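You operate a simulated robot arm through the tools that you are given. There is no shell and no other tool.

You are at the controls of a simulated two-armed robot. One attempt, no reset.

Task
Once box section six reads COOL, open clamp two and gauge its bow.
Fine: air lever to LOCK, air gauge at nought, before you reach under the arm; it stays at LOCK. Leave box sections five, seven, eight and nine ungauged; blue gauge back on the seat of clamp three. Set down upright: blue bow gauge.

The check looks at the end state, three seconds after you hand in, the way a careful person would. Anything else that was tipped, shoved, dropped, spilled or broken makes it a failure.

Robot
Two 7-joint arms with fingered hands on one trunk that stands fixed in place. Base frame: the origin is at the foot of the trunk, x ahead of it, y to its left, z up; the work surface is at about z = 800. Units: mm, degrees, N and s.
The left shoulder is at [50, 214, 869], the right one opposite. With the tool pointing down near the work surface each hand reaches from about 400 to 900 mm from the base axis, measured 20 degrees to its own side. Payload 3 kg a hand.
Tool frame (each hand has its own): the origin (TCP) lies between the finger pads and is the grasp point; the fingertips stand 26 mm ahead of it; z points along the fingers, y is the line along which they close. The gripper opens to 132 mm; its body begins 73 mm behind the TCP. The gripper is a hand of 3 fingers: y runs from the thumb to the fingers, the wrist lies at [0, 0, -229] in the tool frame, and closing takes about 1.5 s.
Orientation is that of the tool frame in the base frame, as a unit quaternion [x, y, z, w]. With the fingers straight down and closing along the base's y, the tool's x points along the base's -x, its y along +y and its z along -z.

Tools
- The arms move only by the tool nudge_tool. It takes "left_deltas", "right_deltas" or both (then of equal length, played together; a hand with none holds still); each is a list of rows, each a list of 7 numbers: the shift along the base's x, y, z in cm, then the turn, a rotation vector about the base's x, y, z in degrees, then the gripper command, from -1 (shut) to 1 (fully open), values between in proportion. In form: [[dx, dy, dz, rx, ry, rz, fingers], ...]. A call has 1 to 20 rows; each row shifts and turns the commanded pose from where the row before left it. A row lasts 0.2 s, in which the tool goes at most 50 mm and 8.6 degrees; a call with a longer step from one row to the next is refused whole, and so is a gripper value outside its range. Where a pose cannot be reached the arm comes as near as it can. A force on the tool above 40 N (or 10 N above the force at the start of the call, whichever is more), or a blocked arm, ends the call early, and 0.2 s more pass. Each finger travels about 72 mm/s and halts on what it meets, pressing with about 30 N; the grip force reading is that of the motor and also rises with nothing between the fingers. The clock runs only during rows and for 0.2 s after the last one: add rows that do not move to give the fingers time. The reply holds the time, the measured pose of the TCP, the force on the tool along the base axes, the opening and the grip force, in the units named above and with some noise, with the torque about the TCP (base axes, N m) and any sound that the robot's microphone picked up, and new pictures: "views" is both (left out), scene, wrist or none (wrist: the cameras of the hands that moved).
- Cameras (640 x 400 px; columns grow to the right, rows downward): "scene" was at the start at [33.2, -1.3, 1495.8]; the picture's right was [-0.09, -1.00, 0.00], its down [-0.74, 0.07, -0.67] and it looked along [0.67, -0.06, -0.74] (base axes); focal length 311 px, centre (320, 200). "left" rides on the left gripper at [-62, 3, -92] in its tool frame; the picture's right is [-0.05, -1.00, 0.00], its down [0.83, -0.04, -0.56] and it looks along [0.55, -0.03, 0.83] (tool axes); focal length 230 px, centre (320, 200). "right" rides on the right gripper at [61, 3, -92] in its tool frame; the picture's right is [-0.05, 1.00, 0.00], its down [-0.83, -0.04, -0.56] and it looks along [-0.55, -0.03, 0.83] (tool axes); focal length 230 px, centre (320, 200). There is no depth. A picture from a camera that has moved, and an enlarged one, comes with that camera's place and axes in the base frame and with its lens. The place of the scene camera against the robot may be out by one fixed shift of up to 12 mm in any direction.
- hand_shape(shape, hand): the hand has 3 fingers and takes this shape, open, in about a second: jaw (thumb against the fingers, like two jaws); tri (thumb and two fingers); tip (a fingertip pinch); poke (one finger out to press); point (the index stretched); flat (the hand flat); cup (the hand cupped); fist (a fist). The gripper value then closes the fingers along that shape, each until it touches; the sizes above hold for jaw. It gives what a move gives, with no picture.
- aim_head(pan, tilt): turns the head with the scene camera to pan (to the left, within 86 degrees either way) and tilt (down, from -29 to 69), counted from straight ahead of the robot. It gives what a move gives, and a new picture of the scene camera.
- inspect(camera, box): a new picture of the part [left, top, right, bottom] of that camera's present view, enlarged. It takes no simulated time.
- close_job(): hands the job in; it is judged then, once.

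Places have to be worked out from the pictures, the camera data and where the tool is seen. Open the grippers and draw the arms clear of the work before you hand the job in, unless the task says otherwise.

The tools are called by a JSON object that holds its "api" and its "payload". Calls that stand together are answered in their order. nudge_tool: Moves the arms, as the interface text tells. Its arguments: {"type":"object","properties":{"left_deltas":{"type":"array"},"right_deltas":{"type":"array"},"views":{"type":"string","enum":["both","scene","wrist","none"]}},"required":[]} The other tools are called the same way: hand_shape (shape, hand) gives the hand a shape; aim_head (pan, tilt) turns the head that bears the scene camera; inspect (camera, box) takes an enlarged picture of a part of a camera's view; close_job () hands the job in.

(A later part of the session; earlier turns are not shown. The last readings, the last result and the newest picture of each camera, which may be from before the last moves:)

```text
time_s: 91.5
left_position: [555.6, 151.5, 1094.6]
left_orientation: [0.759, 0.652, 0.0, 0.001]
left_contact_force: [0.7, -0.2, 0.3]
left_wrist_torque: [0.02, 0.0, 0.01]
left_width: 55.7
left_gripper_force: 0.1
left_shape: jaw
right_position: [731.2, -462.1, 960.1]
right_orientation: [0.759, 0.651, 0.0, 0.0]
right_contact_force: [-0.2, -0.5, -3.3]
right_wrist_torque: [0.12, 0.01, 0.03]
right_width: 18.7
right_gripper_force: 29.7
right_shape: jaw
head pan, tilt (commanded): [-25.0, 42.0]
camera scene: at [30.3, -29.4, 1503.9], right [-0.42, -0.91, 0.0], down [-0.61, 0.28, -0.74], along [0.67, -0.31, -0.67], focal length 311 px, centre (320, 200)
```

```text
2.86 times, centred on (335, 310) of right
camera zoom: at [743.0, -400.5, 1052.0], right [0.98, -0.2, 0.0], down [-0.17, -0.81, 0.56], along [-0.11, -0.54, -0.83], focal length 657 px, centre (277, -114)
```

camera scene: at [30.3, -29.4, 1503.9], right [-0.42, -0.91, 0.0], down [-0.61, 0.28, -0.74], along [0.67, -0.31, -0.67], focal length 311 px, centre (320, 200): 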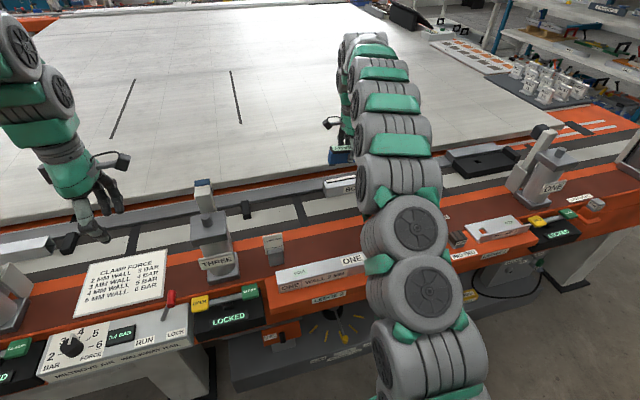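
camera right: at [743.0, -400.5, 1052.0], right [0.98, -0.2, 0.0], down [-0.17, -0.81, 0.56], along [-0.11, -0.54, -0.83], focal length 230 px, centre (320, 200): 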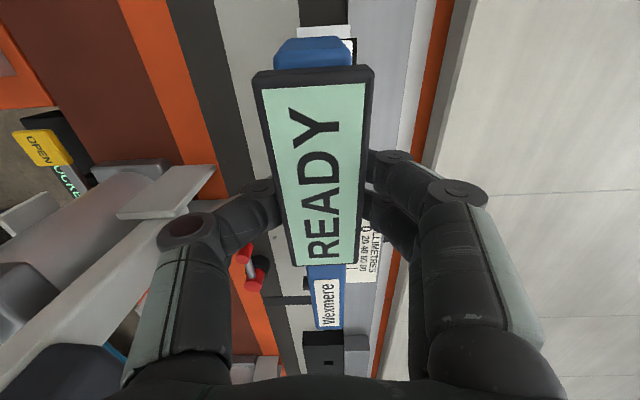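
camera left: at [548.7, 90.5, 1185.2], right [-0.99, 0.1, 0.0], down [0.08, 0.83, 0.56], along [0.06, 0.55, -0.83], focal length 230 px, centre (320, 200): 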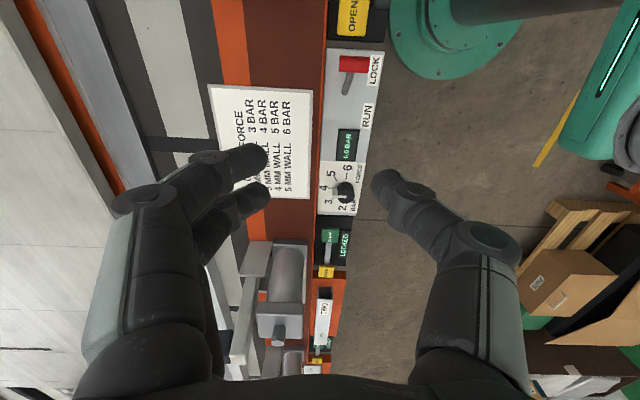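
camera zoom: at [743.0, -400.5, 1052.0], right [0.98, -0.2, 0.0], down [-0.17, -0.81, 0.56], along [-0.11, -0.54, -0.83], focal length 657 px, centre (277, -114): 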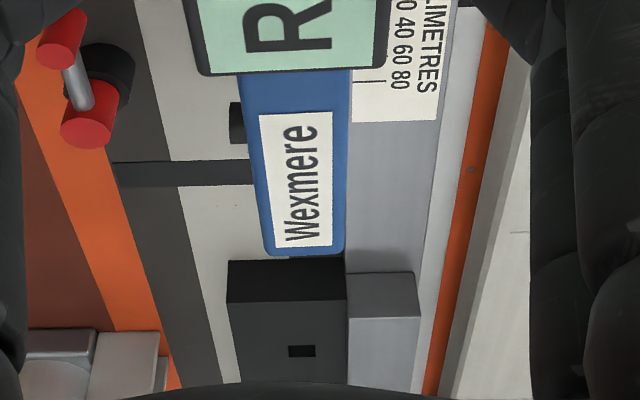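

The gauge is aligned with the box: its base will sit near xb 783–804, and yb -277 to -485. I shift it 2 mm toward me and lower it until just before contact.

{"api": "nudge_tool", "payload": {"right_deltas": [[-0.2, 0, -0.4, 0, 0, 0, -1], [0, 0, -0.8, 0, 0, 0, -1], [0, 0, -1, 0, 0, 0, -1], [0, 0, -1, 0, 0, 0, -1], [0, 0, -1, 0, 0, 0, -1], [0, 0, -1, 0, 0, 0, -1], [0, 0, -0.6, 0, 0, 0, -1], [0, 0, 0, 0, 0, 0, -1]], "views": "both"}}

{"api": "inspect", "payload": {"camera": "right", "box": [270, 0, 390, 75]}}

{"api": "inspect", "payload": {"camera": "right", "box": [250, 240, 400, 380]}}

```text
time_s: 93.3
left_position: [553.4, 150.4, 1094.9]
left_orientation: [0.758, 0.652, 0.0, 0.001]
left_contact_force: [0.0, -0.4, 0.9]
left_wrist_torque: [-0.03, 0.03, 0.02]
left_width: 56.1
left_gripper_force: 0.1
left_shape: jaw
right_position: [729.3, -461.8, 901.1]
right_orientation: [0.76, 0.65, 0.0, 0.0]
right_contact_force: [-0.5, -0.8, -2.6]
right_wrist_torque: [0.11, -0.03, -0.02]
right_width: 18.6
right_gripper_force: 30.3
right_shape: jaw
head pan, tilt (commanded): [-25.0, 42.0]
camera scene: at [30.3, -29.5, 1504.0], right [-0.42, -0.91, 0.0], down [-0.61, 0.28, -0.74], along [0.67, -0.31, -0.67], focal length 311 px, centre (320, 200)
camera right: at [741.5, -400.6, 994.0], right [0.98, -0.2, 0.0], down [-0.17, -0.81, 0.56], along [-0.11, -0.54, -0.83], focal length 230 px, centre (320, 200)
```

scene: 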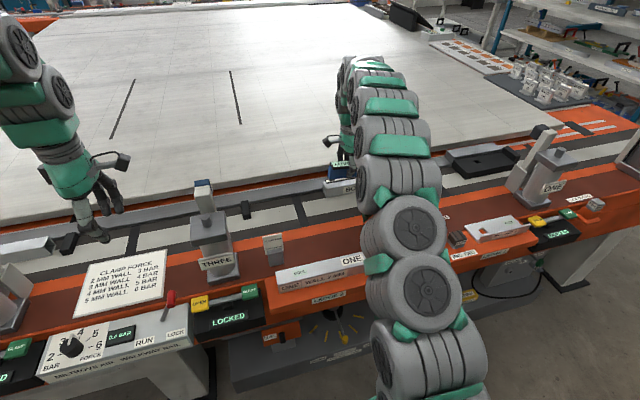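
right: 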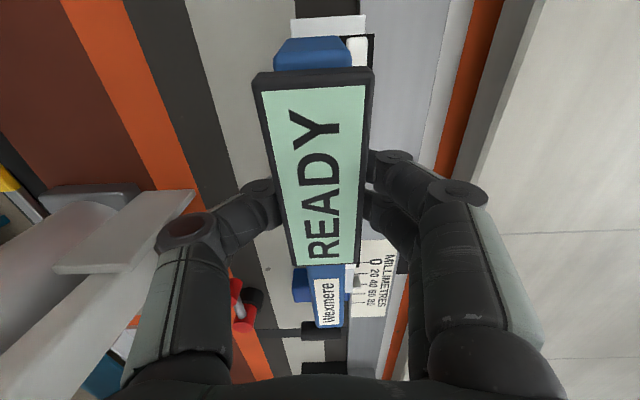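

```text
5.33 times, centred on (330, 38) of right
camera zoom: at [741.5, -400.6, 994.0], right [0.98, -0.2, 0.0], down [-0.17, -0.81, 0.56], along [-0.11, -0.54, -0.83], focal length 1227 px, centre (267, 1067)
```

zoom: 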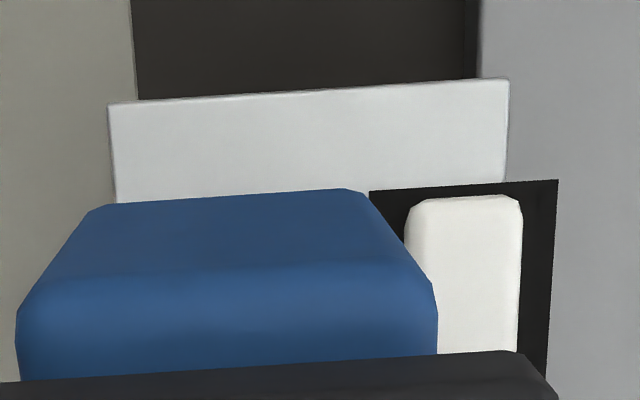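

```text
2.86 times, centred on (325, 310) of right
camera zoom: at [741.5, -400.6, 994.0], right [0.98, -0.2, 0.0], down [-0.17, -0.81, 0.56], along [-0.11, -0.54, -0.83], focal length 657 px, centre (306, -114)
```

zoom: 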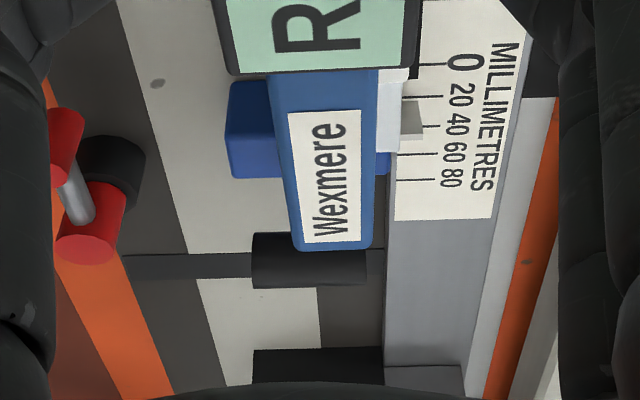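

The stop knob is beyond the gauge's end by about 20 mm and the strip lies behind the gauge. I lower in small steps until the gauge rests on the box.

{"api": "nudge_tool", "payload": {"right_deltas": [[0, 0, -0.4, 0, 0, 0, -1], [0, 0, -0.4, 0, 0, 0, -1], [0, 0, -0.4, 0, 0, 0, -1], [0, 0, -0.3, 0, 0, 0, -1], [0, 0, 0, 0, 0, 0, -1]], "views": "wrist"}}

{"api": "inspect", "payload": {"camera": "scene", "box": [300, 130, 380, 210]}}

```text
time_s: 94.5
left_position: [554.9, 151.9, 1095.5]
left_orientation: [0.758, 0.652, 0.0, 0.0]
left_contact_force: [-0.3, 0.8, -0.7]
left_wrist_torque: [0.02, 0.0, 0.0]
left_width: 55.6
left_gripper_force: 0.0
left_shape: jaw
right_position: [728.9, -459.7, 885.6]
right_orientation: [0.759, 0.651, 0.0, -0.001]
right_contact_force: [0.5, 0.7, -1.3]
right_wrist_torque: [-0.12, 0.02, 0.02]
right_width: 18.4
right_gripper_force: 29.9
right_shape: jaw
head pan, tilt (commanded): [-25.0, 42.0]
camera right: at [741.0, -400.1, 978.4], right [0.98, -0.2, 0.0], down [-0.17, -0.81, 0.56], along [-0.11, -0.54, -0.83], focal length 230 px, centre (320, 200)
```

right: 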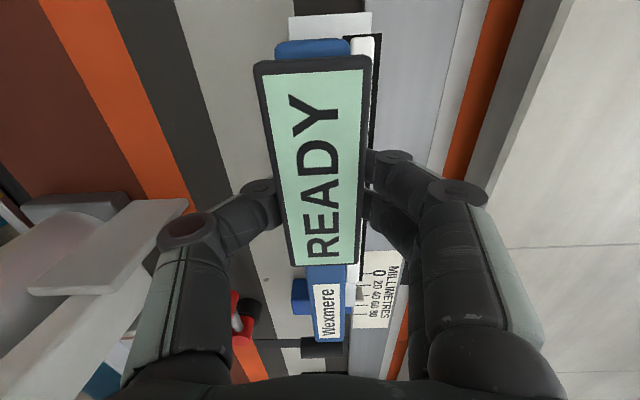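

```text
5.00 times, centred on (340, 170) of scene
camera zoom: at [30.3, -29.4, 1504.0], right [-0.42, -0.91, 0.0], down [-0.61, 0.28, -0.74], along [0.67, -0.31, -0.67], focal length 1553 px, centre (220, 350)
```

zoom: 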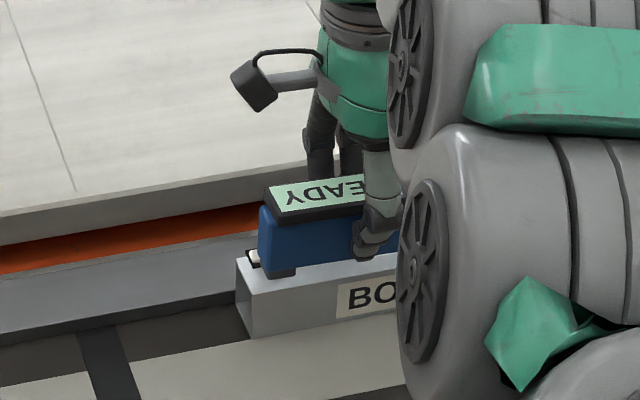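

Contact has begun at the far end and the gauge is levelling. I lower a few millimetres more so both feet rest on the box.

{"api": "nudge_tool", "payload": {"right_deltas": [[0, 0, -0.2, 0, 0, 0, -1], [0, 0, -0.2, 0, 0, 0, -1], [0, 0, -0.2, 0, 0, 0, -1], [0, 0, 0, 0, 0, 0, -1]], "views": "wrist"}}

{"api": "inspect", "payload": {"camera": "scene", "box": [300, 130, 380, 210]}}

{"api": "inspect", "payload": {"camera": "right", "box": [270, 0, 390, 75]}}

```text
time_s: 95.5
left_position: [554.7, 151.6, 1094.4]
left_orientation: [0.759, 0.652, 0.001, 0.0]
left_contact_force: [0.4, -0.1, -0.6]
left_wrist_torque: [0.04, 0.0, -0.03]
left_width: 55.9
left_gripper_force: 0.0
left_shape: jaw
right_position: [730.2, -462.8, 880.5]
right_orientation: [0.759, 0.651, 0.0, 0.001]
right_contact_force: [-0.3, 0.6, 7.2]
right_wrist_torque: [-0.12, 0.01, -0.01]
right_width: 18.7
right_gripper_force: 29.9
right_shape: jaw
head pan, tilt (commanded): [-25.0, 42.0]
camera right: at [741.0, -400.2, 973.0], right [0.98, -0.2, 0.0], down [-0.17, -0.81, 0.56], along [-0.11, -0.54, -0.83], focal length 230 px, centre (320, 200)
```

right: 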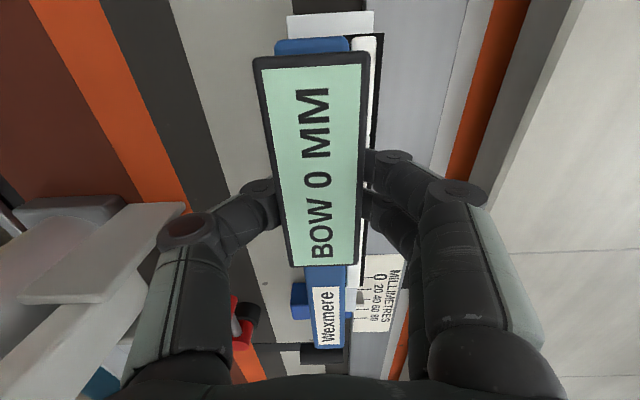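

```text
5.00 times, centred on (340, 170) of scene
camera zoom: at [30.2, -29.4, 1504.0], right [-0.42, -0.91, 0.0], down [-0.61, 0.28, -0.74], along [0.67, -0.31, -0.67], focal length 1553 px, centre (220, 350)
```

zoom: 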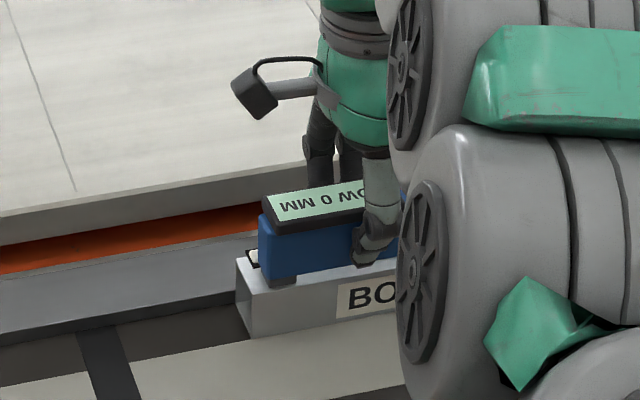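

```text
5.33 times, centred on (330, 38) of right
camera zoom: at [741.0, -400.2, 973.0], right [0.98, -0.2, 0.0], down [-0.17, -0.81, 0.56], along [-0.11, -0.54, -0.83], focal length 1227 px, centre (267, 1067)
```

zoom: 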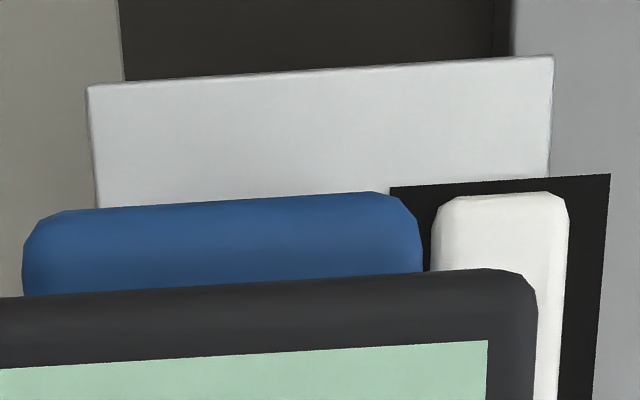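

The gauge now reads BOW 0 MM on box six. I ease the fingers just off the body while still under the display's overhang, so the gauge rests freely and I can confirm the reading.

{"api": "nudge_tool", "payload": {"right_deltas": [[0, 0, 0, 0, 0, 0, -0.7], [0, 0, 0, 0, 0, 0, -0.58], [0, 0, 0, 0, 0, 0, -0.58], [0, 0, 0, 0, 0, 0, -0.58], [0, 0, 0, 0, 0, 0, -0.58], [0, 0, 0, 0, 0, 0, -0.58], [0, 0, 0, 0, 0, 0, -0.58], [0, 0, 0, 0, 0, 0, -0.58]], "views": "both"}}

{"api": "inspect", "payload": {"camera": "right", "box": [240, 0, 400, 380]}}

{"api": "inspect", "payload": {"camera": "scene", "box": [300, 130, 380, 210]}}

```text
time_s: 97.3
left_position: [553.9, 151.7, 1094.4]
left_orientation: [0.759, 0.652, 0.0, -0.001]
left_contact_force: [0.4, 0.2, 0.1]
left_wrist_torque: [-0.01, 0.0, 0.03]
left_width: 55.7
left_gripper_force: 0.0
left_shape: jaw
right_position: [729.3, -462.5, 879.9]
right_orientation: [0.759, 0.651, 0.0, 0.0]
right_contact_force: [-0.6, 0.5, -0.1]
right_wrist_torque: [0.0, -0.05, 0.01]
right_width: 27.5
right_gripper_force: 0.1
right_shape: jaw
head pan, tilt (commanded): [-25.0, 42.0]
camera scene: at [30.3, -29.4, 1504.0], right [-0.42, -0.91, 0.0], down [-0.61, 0.28, -0.74], along [0.67, -0.31, -0.67], focal length 311 px, centre (320, 200)
camera right: at [740.9, -400.3, 972.6], right [0.98, -0.2, 0.0], down [-0.17, -0.81, 0.56], along [-0.11, -0.54, -0.83], focal length 230 px, centre (320, 200)
```

scene: 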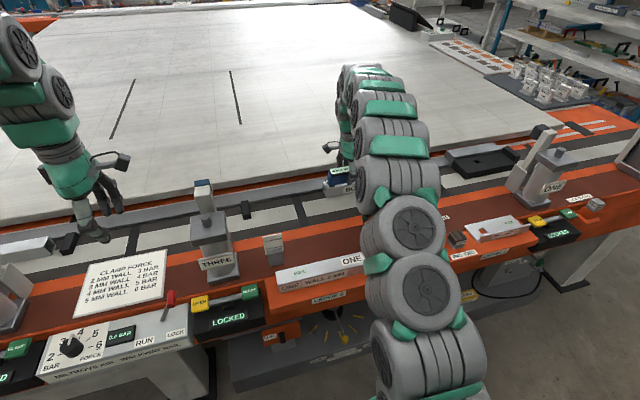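
right: 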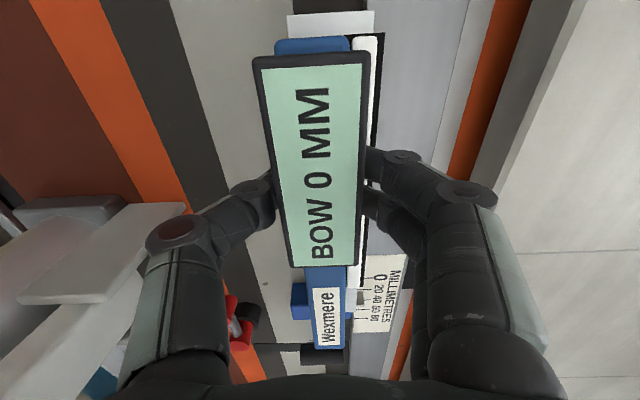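

```text
1.05 times, centred on (320, 190) of right (not enlarged: the box is as wide or as high as the picture)
camera zoom: at [740.9, -400.3, 972.6], right [0.98, -0.2, 0.0], down [-0.17, -0.81, 0.56], along [-0.11, -0.54, -0.83], focal length 242 px, centre (320, 210)
```

zoom: 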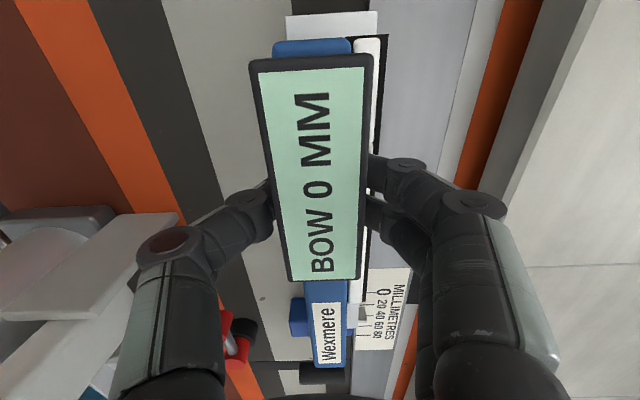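

```text
5.00 times, centred on (340, 170) of scene
camera zoom: at [30.3, -29.4, 1504.0], right [-0.42, -0.91, 0.0], down [-0.61, 0.28, -0.74], along [0.67, -0.31, -0.67], focal length 1553 px, centre (220, 350)
```

zoom: 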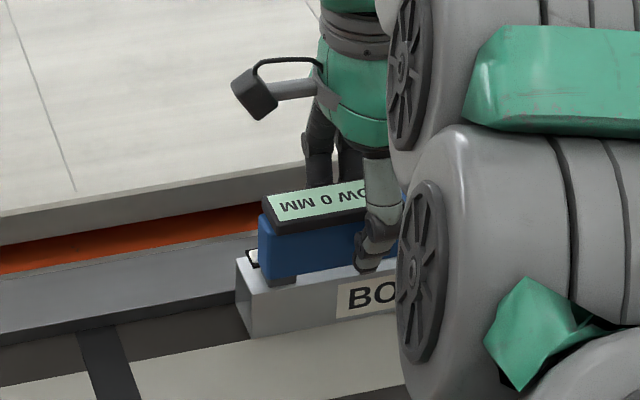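

The reading stays BOW 0 MM with the gauge resting free, so box six is gauged. I shift the grip 14 mm toward the gauge's balance point and close again.

{"api": "nudge_tool", "payload": {"right_deltas": [[0, 0, 0, 0, 0, 0, -0.48], [0, 0, 0, 0, 0, 0, -0.48], [-0.11, -0.7, 0, 0, 0, 0, -0.48], [-0.11, -0.7, 0, 0, 0, 0, -0.48], [0, 0, 0, 0, 0, 0, -0.48], [0, 0, 0, 0, 0, 0, -1], [0, 0, 0, 0, 0, 0, -1], [0, 0, 0, 0, 0, 0, -1], [0, 0, 0, 0, 0, 0, -1]], "views": "both"}}

{"api": "inspect", "payload": {"camera": "scene", "box": [300, 130, 380, 210]}}

```text
time_s: 99.3
left_position: [554.8, 151.2, 1095.9]
left_orientation: [0.759, 0.651, 0.0, -0.001]
left_contact_force: [-0.4, 0.5, -0.2]
left_wrist_torque: [-0.01, -0.02, -0.02]
left_width: 55.8
left_gripper_force: 0.1
left_shape: jaw
right_position: [726.3, -475.1, 880.0]
right_orientation: [0.759, 0.651, 0.001, 0.001]
right_contact_force: [-0.1, 0.3, 0.5]
right_wrist_torque: [0.0, 0.0, -0.02]
right_width: 18.7
right_gripper_force: 29.9
right_shape: jaw
head pan, tilt (commanded): [-25.0, 42.0]
camera scene: at [30.3, -29.5, 1504.0], right [-0.42, -0.91, 0.0], down [-0.61, 0.28, -0.74], along [0.67, -0.31, -0.67], focal length 311 px, centre (320, 200)
camera right: at [738.5, -414.2, 972.6], right [0.98, -0.2, 0.0], down [-0.17, -0.81, 0.56], along [-0.11, -0.54, -0.83], focal length 230 px, centre (320, 200)
```

scene: 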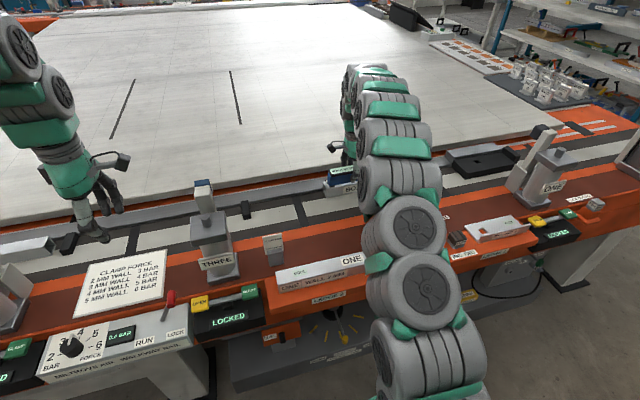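
right: 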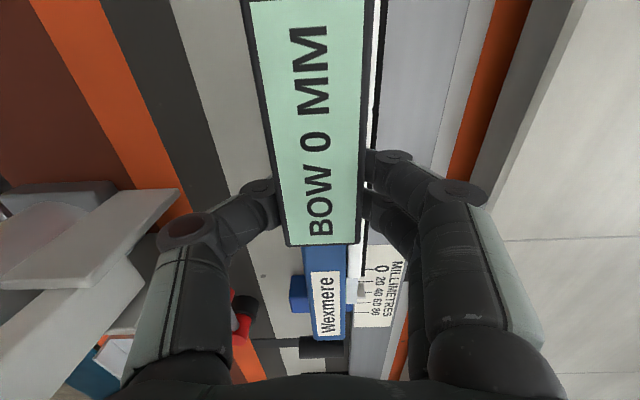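

```text
5.00 times, centred on (340, 170) of scene
camera zoom: at [30.3, -29.5, 1504.0], right [-0.42, -0.91, 0.0], down [-0.61, 0.28, -0.74], along [0.67, -0.31, -0.67], focal length 1553 px, centre (220, 350)
```

zoom: 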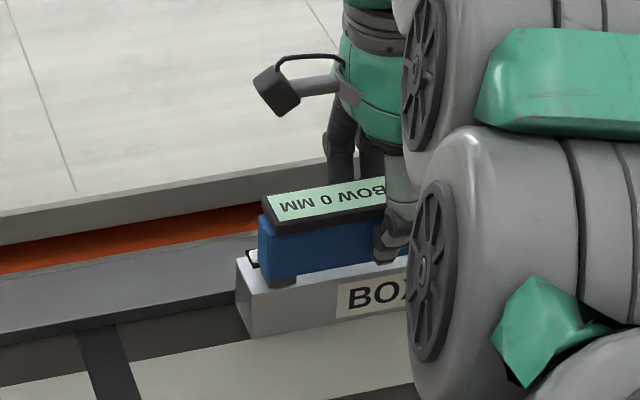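

Gripped again nearer the balance point. I lift slowly straight up off box six.

{"api": "nudge_tool", "payload": {"right_deltas": [[0, 0, 0.3, 0, 0, 0, -1], [0, 0, 0.6, 0, 0, 0, -1], [0, 0, 1, 0, 0, 0, -1], [0, 0, 1.3, 0, 0, 0, -1], [0, 0, 1.4, 0, 0, 0, -1], [0, 0, 1.4, 0, 0, 0, -1], [0, 0, 1.2, 0, 0, 0, -1], [0, 0, 0.7, 0, 0, 0, -1], [0, 0, 0, 0, 0, 0, -1]], "views": "both"}}

{"api": "inspect", "payload": {"camera": "scene", "box": [300, 110, 380, 210]}}

```text
time_s: 101.3
left_position: [555.0, 150.8, 1095.9]
left_orientation: [0.758, 0.652, -0.001, 0.0]
left_contact_force: [0.8, -1.0, -0.1]
left_wrist_torque: [0.04, 0.01, 0.02]
left_width: 55.5
left_gripper_force: 0.1
left_shape: jaw
right_position: [726.0, -476.1, 957.4]
right_orientation: [0.759, 0.651, 0.0, -0.001]
right_contact_force: [0.1, -0.7, -2.9]
right_wrist_torque: [0.01, -0.01, 0.0]
right_width: 18.6
right_gripper_force: 29.9
right_shape: jaw
head pan, tilt (commanded): [-25.0, 42.0]
camera scene: at [30.3, -29.5, 1504.0], right [-0.42, -0.91, 0.0], down [-0.61, 0.28, -0.74], along [0.67, -0.31, -0.67], focal length 311 px, centre (320, 200)
camera right: at [738.3, -414.0, 1051.2], right [0.98, -0.2, 0.0], down [-0.17, -0.81, 0.56], along [-0.11, -0.54, -0.83], focal length 230 px, centre (320, 200)
```

scene: 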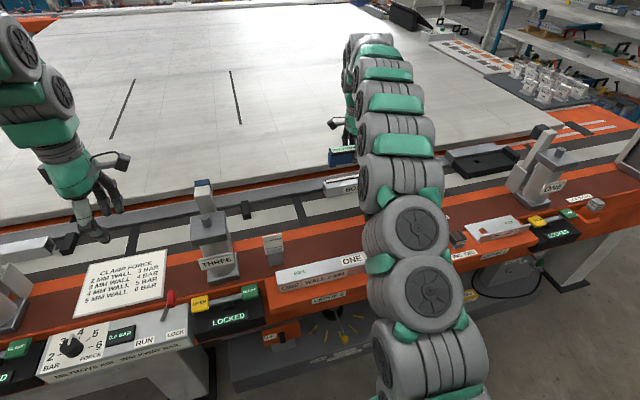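
right: 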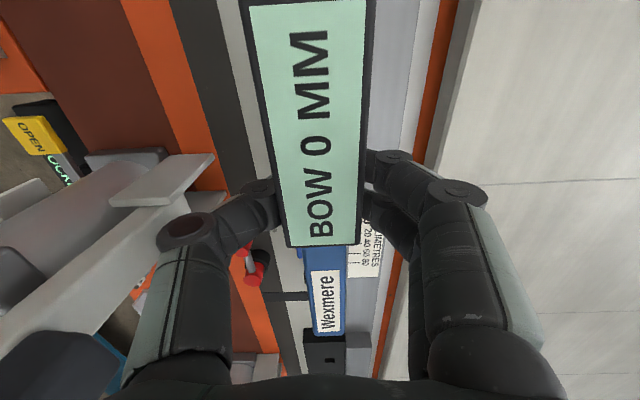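

```text
4.00 times, centred on (340, 160) of scene
camera zoom: at [30.3, -29.5, 1504.0], right [-0.42, -0.91, 0.0], down [-0.61, 0.28, -0.74], along [0.67, -0.31, -0.67], focal length 1242 px, centre (240, 360)
```

zoom: 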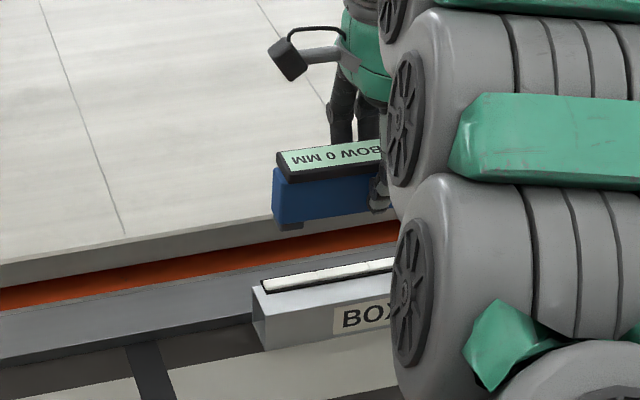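

The grip is balanced now with almost no torque. I carry the gauge back left and then toward the set-down spot between the clamps.

{"api": "nudge_tool", "payload": {"right_deltas": [[0.08, 0.5, 0, 0, 0, 0, -1], [0.16, 1, 0, 0, 0, 0, -1], [0.25, 1.6, 0, 0, 0, 0, -1], [0.25, 1.6, 0, 0, 0, 0, -1], [0.25, 1.6, 0, 0, 0, 0, -1], [0.25, 1.6, 0, 0, 0, 0, -1], [0.25, 1.6, 0, 0, 0, 0, -1], [0.25, 1.6, 0, 0, 0, 0, -1], [0.25, 1.6, 0, 0, 0, 0, -1], [0.25, 1.6, 0, 0, 0, 0, -1], [0.16, 1, 0, 0, 0, 0, -1], [0.05, 0.3, 0, 0, 0, 0, -1], [-0.5, 0.2, 0, 0, 0, 0, -1], [-1, 0.4, 0, 0, 0, 0, -1], [-1.5, 0.6, 0, 0, 0, 0, -1], [-1.5, 0.6, 0, 0, 0, 0, -1], [-1.5, 0.6, 0, 0, 0, 0, -1], [-1.5, 0.6, 0, 0, 0, 0, -1], [-1.5, 0.6, 0, 0, 0, 0, -1], [-1, 0.4, 0, 0, 0, 0, -1]], "views": "both"}}

```text
time_s: 105.5
left_position: [555.7, 150.9, 1094.9]
left_orientation: [0.759, 0.651, 0.0, 0.0]
left_contact_force: [0.2, 0.0, 1.2]
left_wrist_torque: [-0.02, 0.02, 0.01]
left_width: 55.7
left_gripper_force: 0.1
left_shape: jaw
right_position: [650.5, -279.6, 960.1]
right_orientation: [0.759, 0.651, 0.0, 0.0]
right_contact_force: [-0.8, 0.4, -2.6]
right_wrist_torque: [0.02, -0.04, 0.01]
right_width: 19.0
right_gripper_force: 30.3
right_shape: jaw
head pan, tilt (commanded): [-25.0, 42.0]
camera scene: at [30.3, -29.4, 1504.0], right [-0.42, -0.91, 0.0], down [-0.61, 0.28, -0.74], along [0.67, -0.31, -0.67], focal length 311 px, centre (320, 200)
camera right: at [663.3, -218.4, 1052.5], right [0.98, -0.2, 0.0], down [-0.17, -0.81, 0.56], along [-0.11, -0.54, -0.83], focal length 230 px, centre (320, 200)
```

scene: 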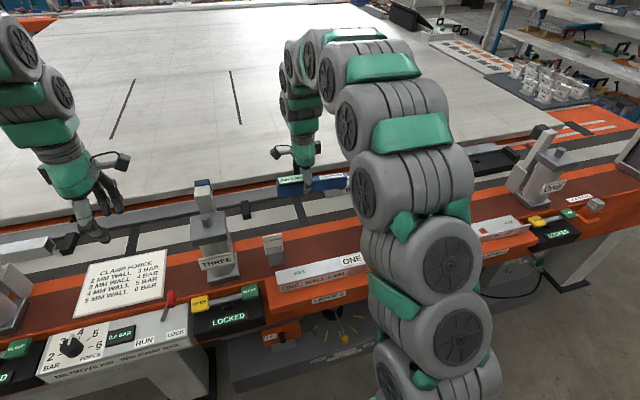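
right: 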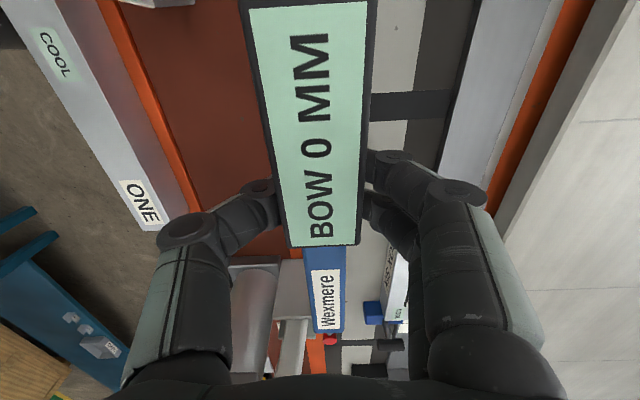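

I bring it over the set-down spot, a bit further from the card stand, and lower to just above the bench.

{"api": "nudge_tool", "payload": {"right_deltas": [[-0.6, 0.1, 0, 0, 0, 0, -1], [-1.2, 0.3, 0, 0, 0, 0, -1], [-1.5, 0.35, 0, 0, 0, 0, -1], [-1.5, 0.35, 0, 0, 0, 0, -1], [-1.2, 0.25, 0, 0, 0, 0, -1], [-0.6, 0.1, 0, 0, 0, 0, -1], [0, 0, -0.6, 0, 0, 0, -1], [0, 0, -1.2, 0, 0, 0, -1], [0, 0, -1.4, 0, 0, 0, -1], [0, 0, -1.4, 0, 0, 0, -1], [0, 0, -1.4, 0, 0, 0, -1], [0, 0, -1.4, 0, 0, 0, -1], [0, 0, -1, 0, 0, 0, -1], [0, 0, -0.6, 0, 0, 0, -1], [0, 0, 0, 0, 0, 0, -1]], "views": "both"}}

{"api": "inspect", "payload": {"camera": "scene", "box": [240, 130, 380, 280]}}

```text
time_s: 108.7
left_position: [553.9, 152.8, 1094.6]
left_orientation: [0.759, 0.651, 0.0, 0.0]
left_contact_force: [-0.5, 0.4, 0.7]
left_wrist_torque: [0.02, 0.0, 0.0]
left_width: 55.9
left_gripper_force: 0.1
left_shape: jaw
right_position: [584.8, -265.3, 868.2]
right_orientation: [0.76, 0.65, 0.0, 0.001]
right_contact_force: [0.6, 0.6, -3.6]
right_wrist_torque: [0.06, 0.02, -0.05]
right_width: 18.8
right_gripper_force: 30.2
right_shape: jaw
head pan, tilt (commanded): [-25.0, 42.0]
camera scene: at [30.3, -29.4, 1504.0], right [-0.42, -0.91, 0.0], down [-0.61, 0.28, -0.74], along [0.67, -0.31, -0.67], focal length 311 px, centre (320, 200)
camera right: at [597.0, -203.8, 961.7], right [0.98, -0.2, 0.0], down [-0.17, -0.81, 0.56], along [-0.11, -0.54, -0.83], focal length 230 px, centre (320, 200)
```

scene: 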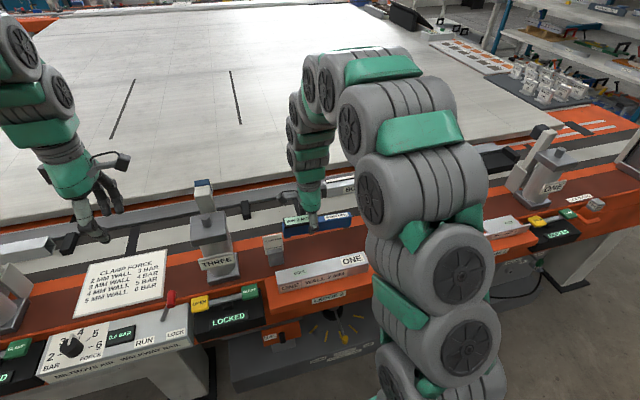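
right: 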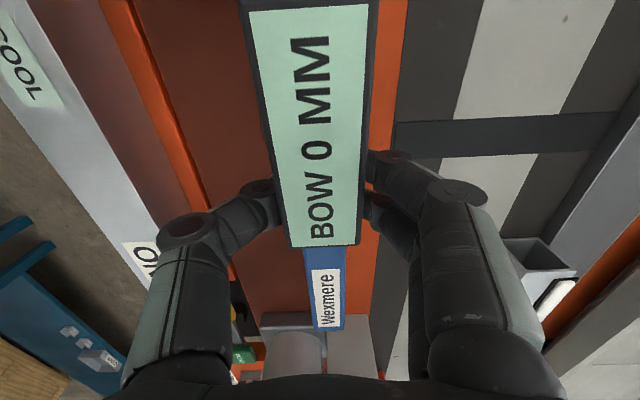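

```text
2.67 times, centred on (310, 205) of scene
camera zoom: at [30.3, -29.4, 1504.0], right [-0.42, -0.91, 0.0], down [-0.61, 0.28, -0.74], along [0.67, -0.31, -0.67], focal length 828 px, centre (347, 187)
```

zoom: 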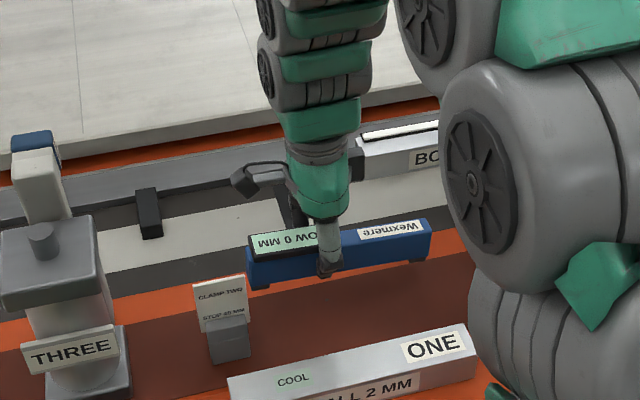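

It hangs nearly level above the bench. I lower the last 26 mm gently.

{"api": "nudge_tool", "payload": {"right_deltas": [[0, 0, -0.5, 0, 0, 0, -1], [0, 0, -0.7, 0, 0, 0, -1], [0, 0, -0.5, 0, 0, 0, -1], [0, 0, -0.3, 0, 0, 0, -1], [0, 0, -0.3, 0, 0, 0, -1], [0, 0, -0.2, 0, 0, 0, -1], [0, 0, -0.1, 0, 0, 0, -1], [0, 0, 0, 0, 0, 0, -1]], "views": "wrist"}}

{"api": "inspect", "payload": {"camera": "scene", "box": [240, 130, 380, 280]}}

```text
time_s: 110.5
left_position: [554.7, 151.9, 1095.2]
left_orientation: [0.759, 0.651, 0.0, -0.001]
left_contact_force: [-0.4, 0.5, 0.4]
left_wrist_torque: [-0.02, 0.03, 0.04]
left_width: 55.8
left_gripper_force: 0.0
left_shape: jaw
right_position: [584.6, -264.9, 842.6]
right_orientation: [0.76, 0.651, 0.0, 0.0]
right_contact_force: [-0.2, 0.5, -1.5]
right_wrist_torque: [-0.02, 0.01, 0.0]
right_width: 18.4
right_gripper_force: 30.3
right_shape: jaw
head pan, tilt (commanded): [-25.0, 42.0]
camera right: at [597.1, -203.8, 935.4], right [0.98, -0.2, 0.0], down [-0.17, -0.81, 0.56], along [-0.11, -0.54, -0.83], focal length 230 px, centre (320, 200)
```

right: 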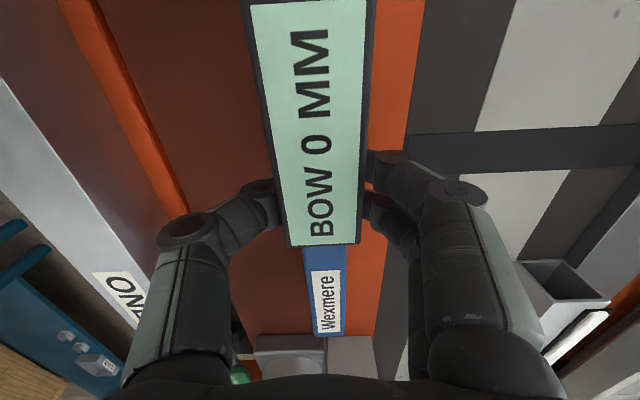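

```text
2.67 times, centred on (310, 205) of scene
camera zoom: at [30.3, -29.4, 1504.0], right [-0.42, -0.91, 0.0], down [-0.61, 0.28, -0.74], along [0.67, -0.31, -0.67], focal length 828 px, centre (347, 187)
```

zoom: 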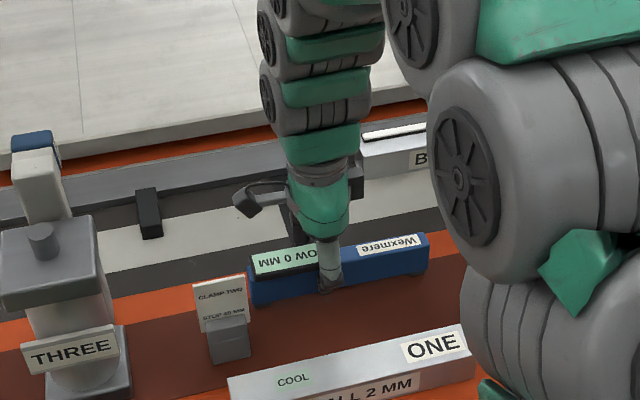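

A little weight is still on the hand, so I lower another 3 mm until the bench carries it.

{"api": "nudge_tool", "payload": {"right_deltas": [[0, 0, -0.1, 0, 0, 0, -1], [0, 0, -0.1, 0, 0, 0, -1], [0, 0, -0.1, 0, 0, 0, -1], [0, 0, 0, 0, 0, 0, -1]], "views": "wrist"}}

```text
time_s: 111.5
left_position: [555.6, 151.1, 1095.6]
left_orientation: [0.758, 0.652, 0.0, 0.0]
left_contact_force: [-0.3, -0.2, -0.9]
left_wrist_torque: [0.03, -0.01, -0.03]
left_width: 55.5
left_gripper_force: 0.1
left_shape: jaw
right_position: [584.8, -265.5, 840.1]
right_orientation: [0.759, 0.651, 0.0, -0.001]
right_contact_force: [-0.4, 1.2, 1.8]
right_wrist_torque: [-0.08, -0.04, 0.04]
right_width: 18.7
right_gripper_force: 30.5
right_shape: jaw
head pan, tilt (commanded): [-25.0, 42.0]
camera right: at [597.3, -203.7, 932.6], right [0.98, -0.2, 0.0], down [-0.17, -0.81, 0.56], along [-0.11, -0.54, -0.83], focal length 230 px, centre (320, 200)
```

right: 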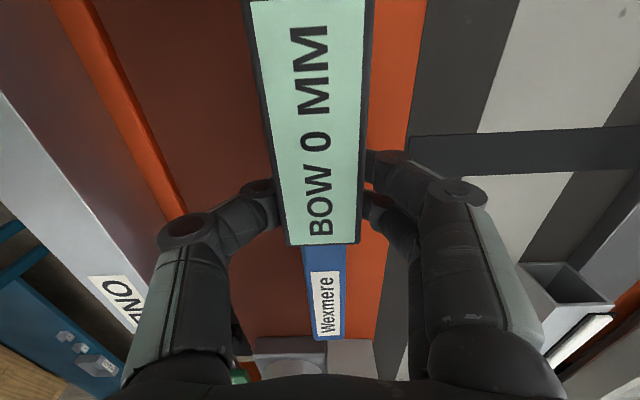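

The bench now carries the gauge and it's level. I open, rise, and take the right hand back out of the way.

{"api": "nudge_tool", "payload": {"right_deltas": [[0, 0, 0, 0, 0, 0, -0.6], [0, 0, 0, 0, 0, 0, -0.3], [0, 0, 0, 0, 0, 0, 0.05], [0, 0, 0, 0, 0, 0, 0.05], [0, 0, 0, 0, 0, 0, 0.05], [0, 0, 0.8, 0, 0, 0, 0.05], [0, 0, 2.5, 0, 0, 0, 0.05], [0, 0, 3.5, 0, 0, 0, 0.05], [0, 0, 3.5, 0, 0, 0, 0.05], [-2, -1, 3, 0, 0, 0, 0.05], [-3.5, -1.5, 2, 0, 0, 0, 0.05], [-4, -2, 1, 0, 0, 0, 0.05], [-4, -2, 1, 0, 0, 0, 0.05], [-3, -2, 0.5, 0, 0, 0, 0.05], [0, 0, 0, 0, 0, 0, 0.05]], "views": "both"}}

{"api": "inspect", "payload": {"camera": "scene", "box": [240, 130, 400, 280]}}

```text
time_s: 114.7
left_position: [554.5, 151.3, 1096.1]
left_orientation: [0.759, 0.652, 0.001, 0.0]
left_contact_force: [-0.2, 0.0, -0.9]
left_wrist_torque: [0.02, -0.01, -0.02]
left_width: 55.9
left_gripper_force: 0.0
left_shape: jaw
right_position: [419.7, -350.2, 1018.9]
right_orientation: [0.759, 0.651, 0.001, 0.0]
right_contact_force: [-0.4, 0.9, -0.9]
right_wrist_torque: [0.02, 0.0, 0.0]
right_width: 68.7
right_gripper_force: 0.1
right_shape: jaw
head pan, tilt (commanded): [-25.0, 42.0]
camera scene: at [30.3, -29.4, 1504.0], right [-0.42, -0.91, 0.0], down [-0.61, 0.28, -0.74], along [0.67, -0.31, -0.67], focal length 311 px, centre (320, 200)
camera right: at [431.4, -289.4, 1111.3], right [0.98, -0.2, 0.0], down [-0.17, -0.81, 0.56], along [-0.11, -0.54, -0.83], focal length 230 px, centre (320, 200)
```

scene: 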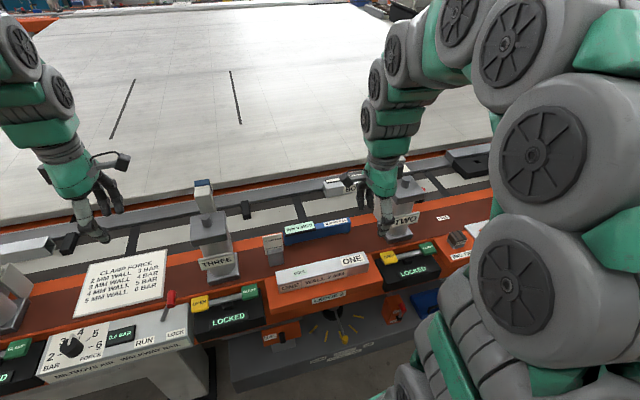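
right: 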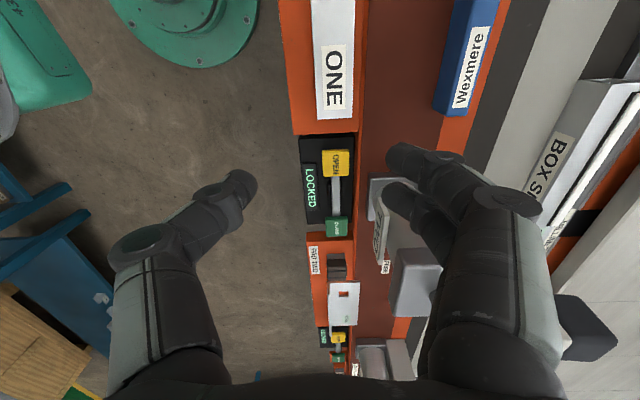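

```text
2.67 times, centred on (320, 205) of scene
camera zoom: at [30.3, -29.4, 1504.0], right [-0.42, -0.91, 0.0], down [-0.61, 0.28, -0.74], along [0.67, -0.31, -0.67], focal length 828 px, centre (320, 187)
```

zoom: 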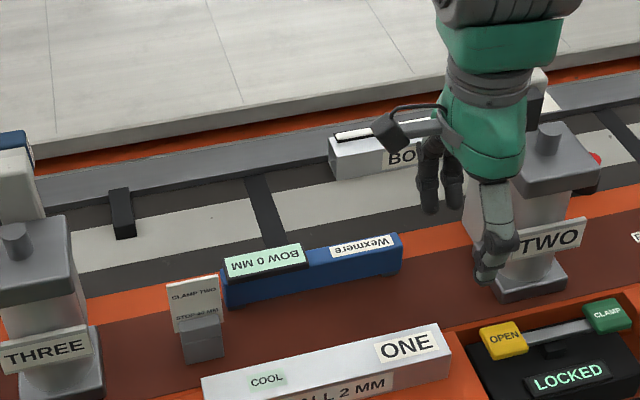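

The gauge stands upright and the right hand is clear. I bring the left hand back over clamp three toward the gauge, and move the right hand further off.

{"api": "nudge_tool", "payload": {"left_deltas": [[0.3, -3, 0, 0, 0, 0, -0.15], [0.3, -4, 0, 0, 0, 0, -0.15], [0.3, -4.2, 0, 0, 0, 0, -0.15], [0.3, -4.2, 0, 0, 0, 0, -0.15], [0.3, -4.2, 0, 0, 0, 0, -0.15], [0.3, -4.2, 0, 0, 0, 0, -0.15], [0.3, -4.2, 0, 0, 0, 0, -0.15], [0.3, -4, 0, 0, 0, 0, -0.15], [0.15, -2.4, -2, 0, 0, 0, -0.15], [0.15, -2.4, -2.8, 0, 0, 0, -0.15], [0.15, -2.4, -2.8, 0, 0, 0, -0.15], [0.15, -2.4, -2.8, 0, 0, 0, -0.15], [0, 0, 0, 0, 0, 0, -0.15]], "right_deltas": [[-0.5, -1.5, 0.5, 0, 0, 0, 0.05], [-0.5, -2, 0.5, 0, 0, 0, 0.05], [-0.5, -2, 0.5, 0, 0, 0, 0.05], [-0.5, -2, 0.5, 0, 0, 0, 0.05], [-0.5, -1.5, 0.5, 0, 0, 0, 0.05], [-0.5, -1, 0.5, 0, 0, 0, 0.05], [0, 0, 0, 0, 0, 0, 0.05], [0, 0, 0, 0, 0, 0, 0.05], [0, 0, 0, 0, 0, 0, 0.05], [0, 0, 0, 0, 0, 0, 0.05], [0, 0, 0, 0, 0, 0, 0.05], [0, 0, 0, 0, 0, 0, 0.05], [0, 0, 0, 0, 0, 0, 0.05]], "views": "both"}}

{"api": "inspect", "payload": {"camera": "left", "box": [220, 0, 440, 300]}}

```text
time_s: 117.5
left_position: [585.0, -263.1, 990.6]
left_orientation: [0.759, 0.652, -0.001, -0.001]
left_contact_force: [-0.7, 0.2, 1.4]
left_wrist_torque: [-0.03, 0.02, -0.03]
left_width: 55.6
left_gripper_force: 0.1
left_shape: jaw
right_position: [389.1, -450.3, 1046.7]
right_orientation: [0.759, 0.651, 0.0, -0.001]
right_contact_force: [0.3, -0.4, -0.8]
right_wrist_torque: [0.02, -0.01, 0.03]
right_width: 69.0
right_gripper_force: 0.1
right_shape: jaw
head pan, tilt (commanded): [-25.0, 42.0]
camera scene: at [30.3, -29.4, 1504.0], right [-0.42, -0.91, 0.0], down [-0.61, 0.28, -0.74], along [0.67, -0.31, -0.67], focal length 311 px, centre (320, 200)
camera right: at [402.1, -389.0, 1140.4], right [0.98, -0.2, 0.0], down [-0.17, -0.81, 0.56], along [-0.11, -0.54, -0.83], focal length 230 px, centre (320, 200)
camera left: at [578.5, -324.8, 1081.9], right [-0.99, 0.1, 0.0], down [0.08, 0.83, 0.56], along [0.06, 0.55, -0.83], focal length 230 px, centre (320, 200)
```

scene: 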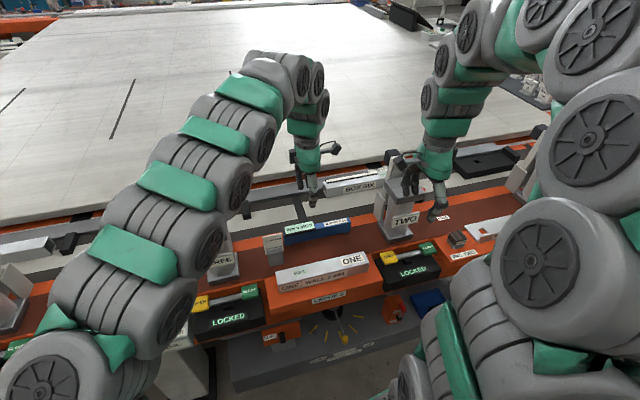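
right: 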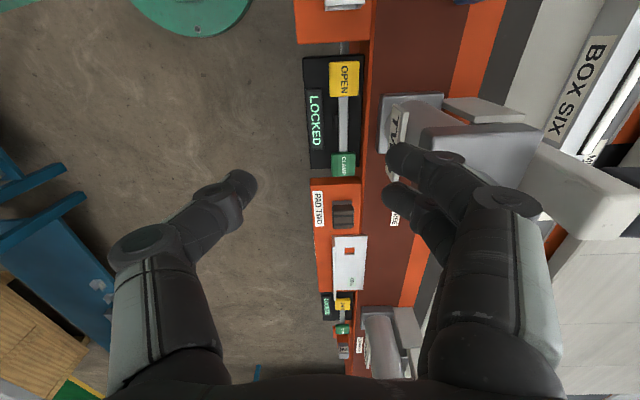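
left: 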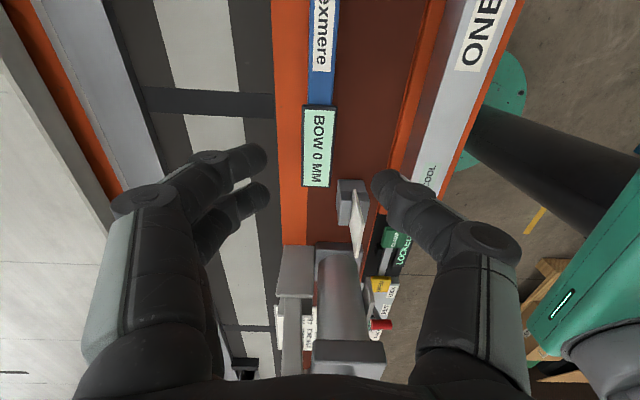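

```text
1.33 times, centred on (330, 150) of left
camera zoom: at [578.5, -324.8, 1081.9], right [-0.99, 0.1, 0.0], down [0.08, 0.83, 0.56], along [0.06, 0.55, -0.83], focal length 307 px, centre (307, 267)
```

zoom: 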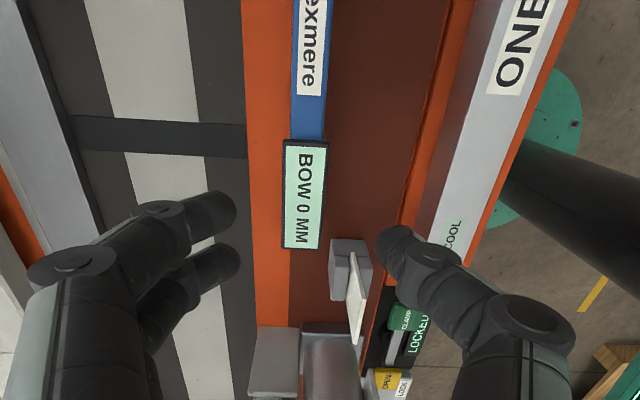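

The left hand is centred over the gauge near its balance point. I lower and close on it.

{"api": "nudge_tool", "payload": {"left_deltas": [[0, 0, -2.5, 0, 0, 0, -0.15], [0, 0, -3, 0, 0, 0, -0.15], [0, 0, -3, 0, 0, 0, -0.15], [0, 0, -2.5, 0, 0, 0, -0.15], [0, 0, -2, 0, 0, 0, -0.15], [0, 0, -1.3, 0, 0, 0, -0.15], [0, 0, -0.6, 0, 0, 0, -0.15], [0, 0, 0, 0, 0, 0, -0.15]], "views": "both"}}

{"api": "inspect", "payload": {"camera": "scene", "box": [240, 130, 400, 280]}}

```text
time_s: 119.3
left_position: [585.2, -263.1, 842.1]
left_orientation: [0.759, 0.651, -0.001, 0.0]
left_contact_force: [-0.3, -0.1, -0.5]
left_wrist_torque: [-0.01, 0.02, -0.02]
left_width: 55.6
left_gripper_force: 0.1
left_shape: jaw
right_position: [391.8, -449.9, 1047.3]
right_orientation: [0.759, 0.651, -0.001, 0.0]
right_contact_force: [-0.4, -0.3, -0.5]
right_wrist_torque: [-0.02, 0.01, -0.01]
right_width: 68.9
right_gripper_force: 0.1
right_shape: jaw
head pan, tilt (commanded): [-25.0, 42.0]
camera scene: at [30.3, -29.4, 1504.0], right [-0.42, -0.91, 0.0], down [-0.61, 0.28, -0.74], along [0.67, -0.31, -0.67], focal length 311 px, centre (320, 200)
camera left: at [578.0, -325.0, 933.3], right [-0.99, 0.1, 0.0], down [0.08, 0.83, 0.56], along [0.06, 0.55, -0.83], focal length 230 px, centre (320, 200)
```

scene: 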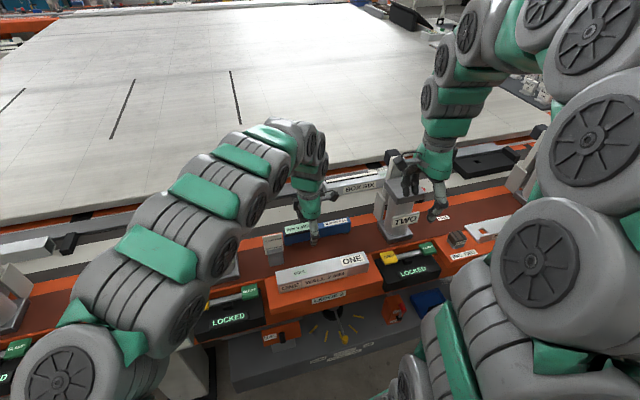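
left: 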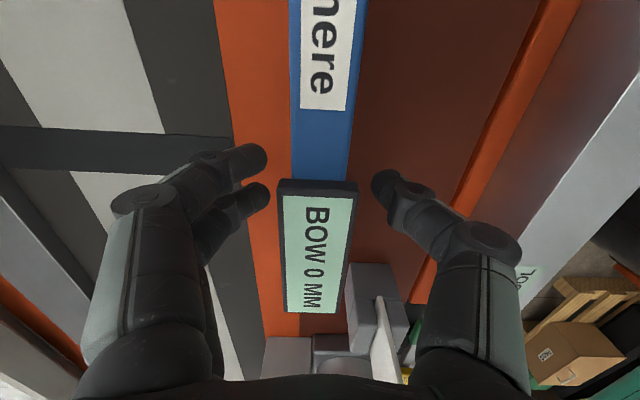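

```text
2.67 times, centred on (320, 205) of scene
camera zoom: at [30.3, -29.4, 1504.0], right [-0.42, -0.91, 0.0], down [-0.61, 0.28, -0.74], along [0.67, -0.31, -0.67], focal length 828 px, centre (320, 187)
```

zoom: 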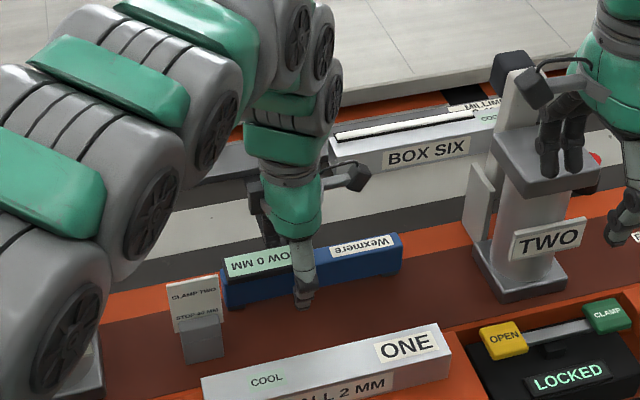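

Fingers straddle the gauge at the display's edge with no contact. I close the left hand.

{"api": "nudge_tool", "payload": {"left_deltas": [[0, 0, 0, 0, 0, 0, -0.5], [0, 0, 0, 0, 0, 0, -1], [0, 0, 0, 0, 0, 0, -1], [0, 0, 0, 0, 0, 0, -1], [0, 0, 0, 0, 0, 0, -1], [0, 0, 0, 0, 0, 0, -1]], "views": "wrist"}}

{"api": "inspect", "payload": {"camera": "scene", "box": [240, 130, 400, 280]}}

```text
time_s: 120.7
left_position: [584.1, -263.7, 842.3]
left_orientation: [0.759, 0.651, -0.001, 0.001]
left_contact_force: [-0.2, 0.3, -0.2]
left_wrist_torque: [0.0, -0.04, 0.0]
left_width: 18.7
left_gripper_force: 29.7
left_shape: jaw
right_position: [390.2, -449.5, 1047.8]
right_orientation: [0.759, 0.651, 0.0, 0.0]
right_contact_force: [-0.2, -0.2, -0.1]
right_wrist_torque: [0.03, -0.01, -0.01]
right_width: 68.9
right_gripper_force: 0.0
right_shape: jaw
head pan, tilt (commanded): [-25.0, 42.0]
camera left: at [578.0, -325.1, 933.4], right [-0.99, 0.1, 0.0], down [0.08, 0.83, 0.56], along [0.06, 0.55, -0.83], focal length 230 px, centre (320, 200)
```

left: 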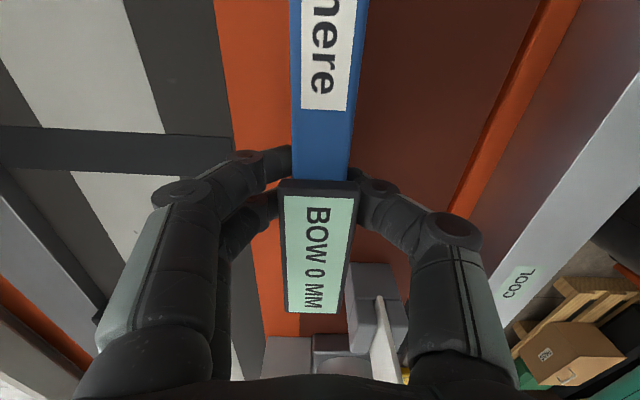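

```text
2.67 times, centred on (320, 205) of scene
camera zoom: at [30.3, -29.4, 1504.0], right [-0.42, -0.91, 0.0], down [-0.61, 0.28, -0.74], along [0.67, -0.31, -0.67], focal length 828 px, centre (320, 187)
```

zoom: 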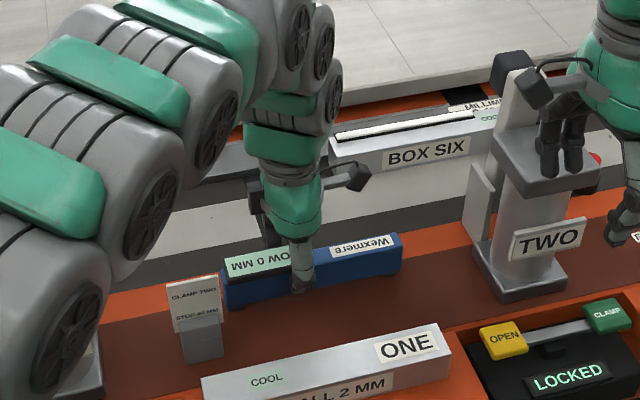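

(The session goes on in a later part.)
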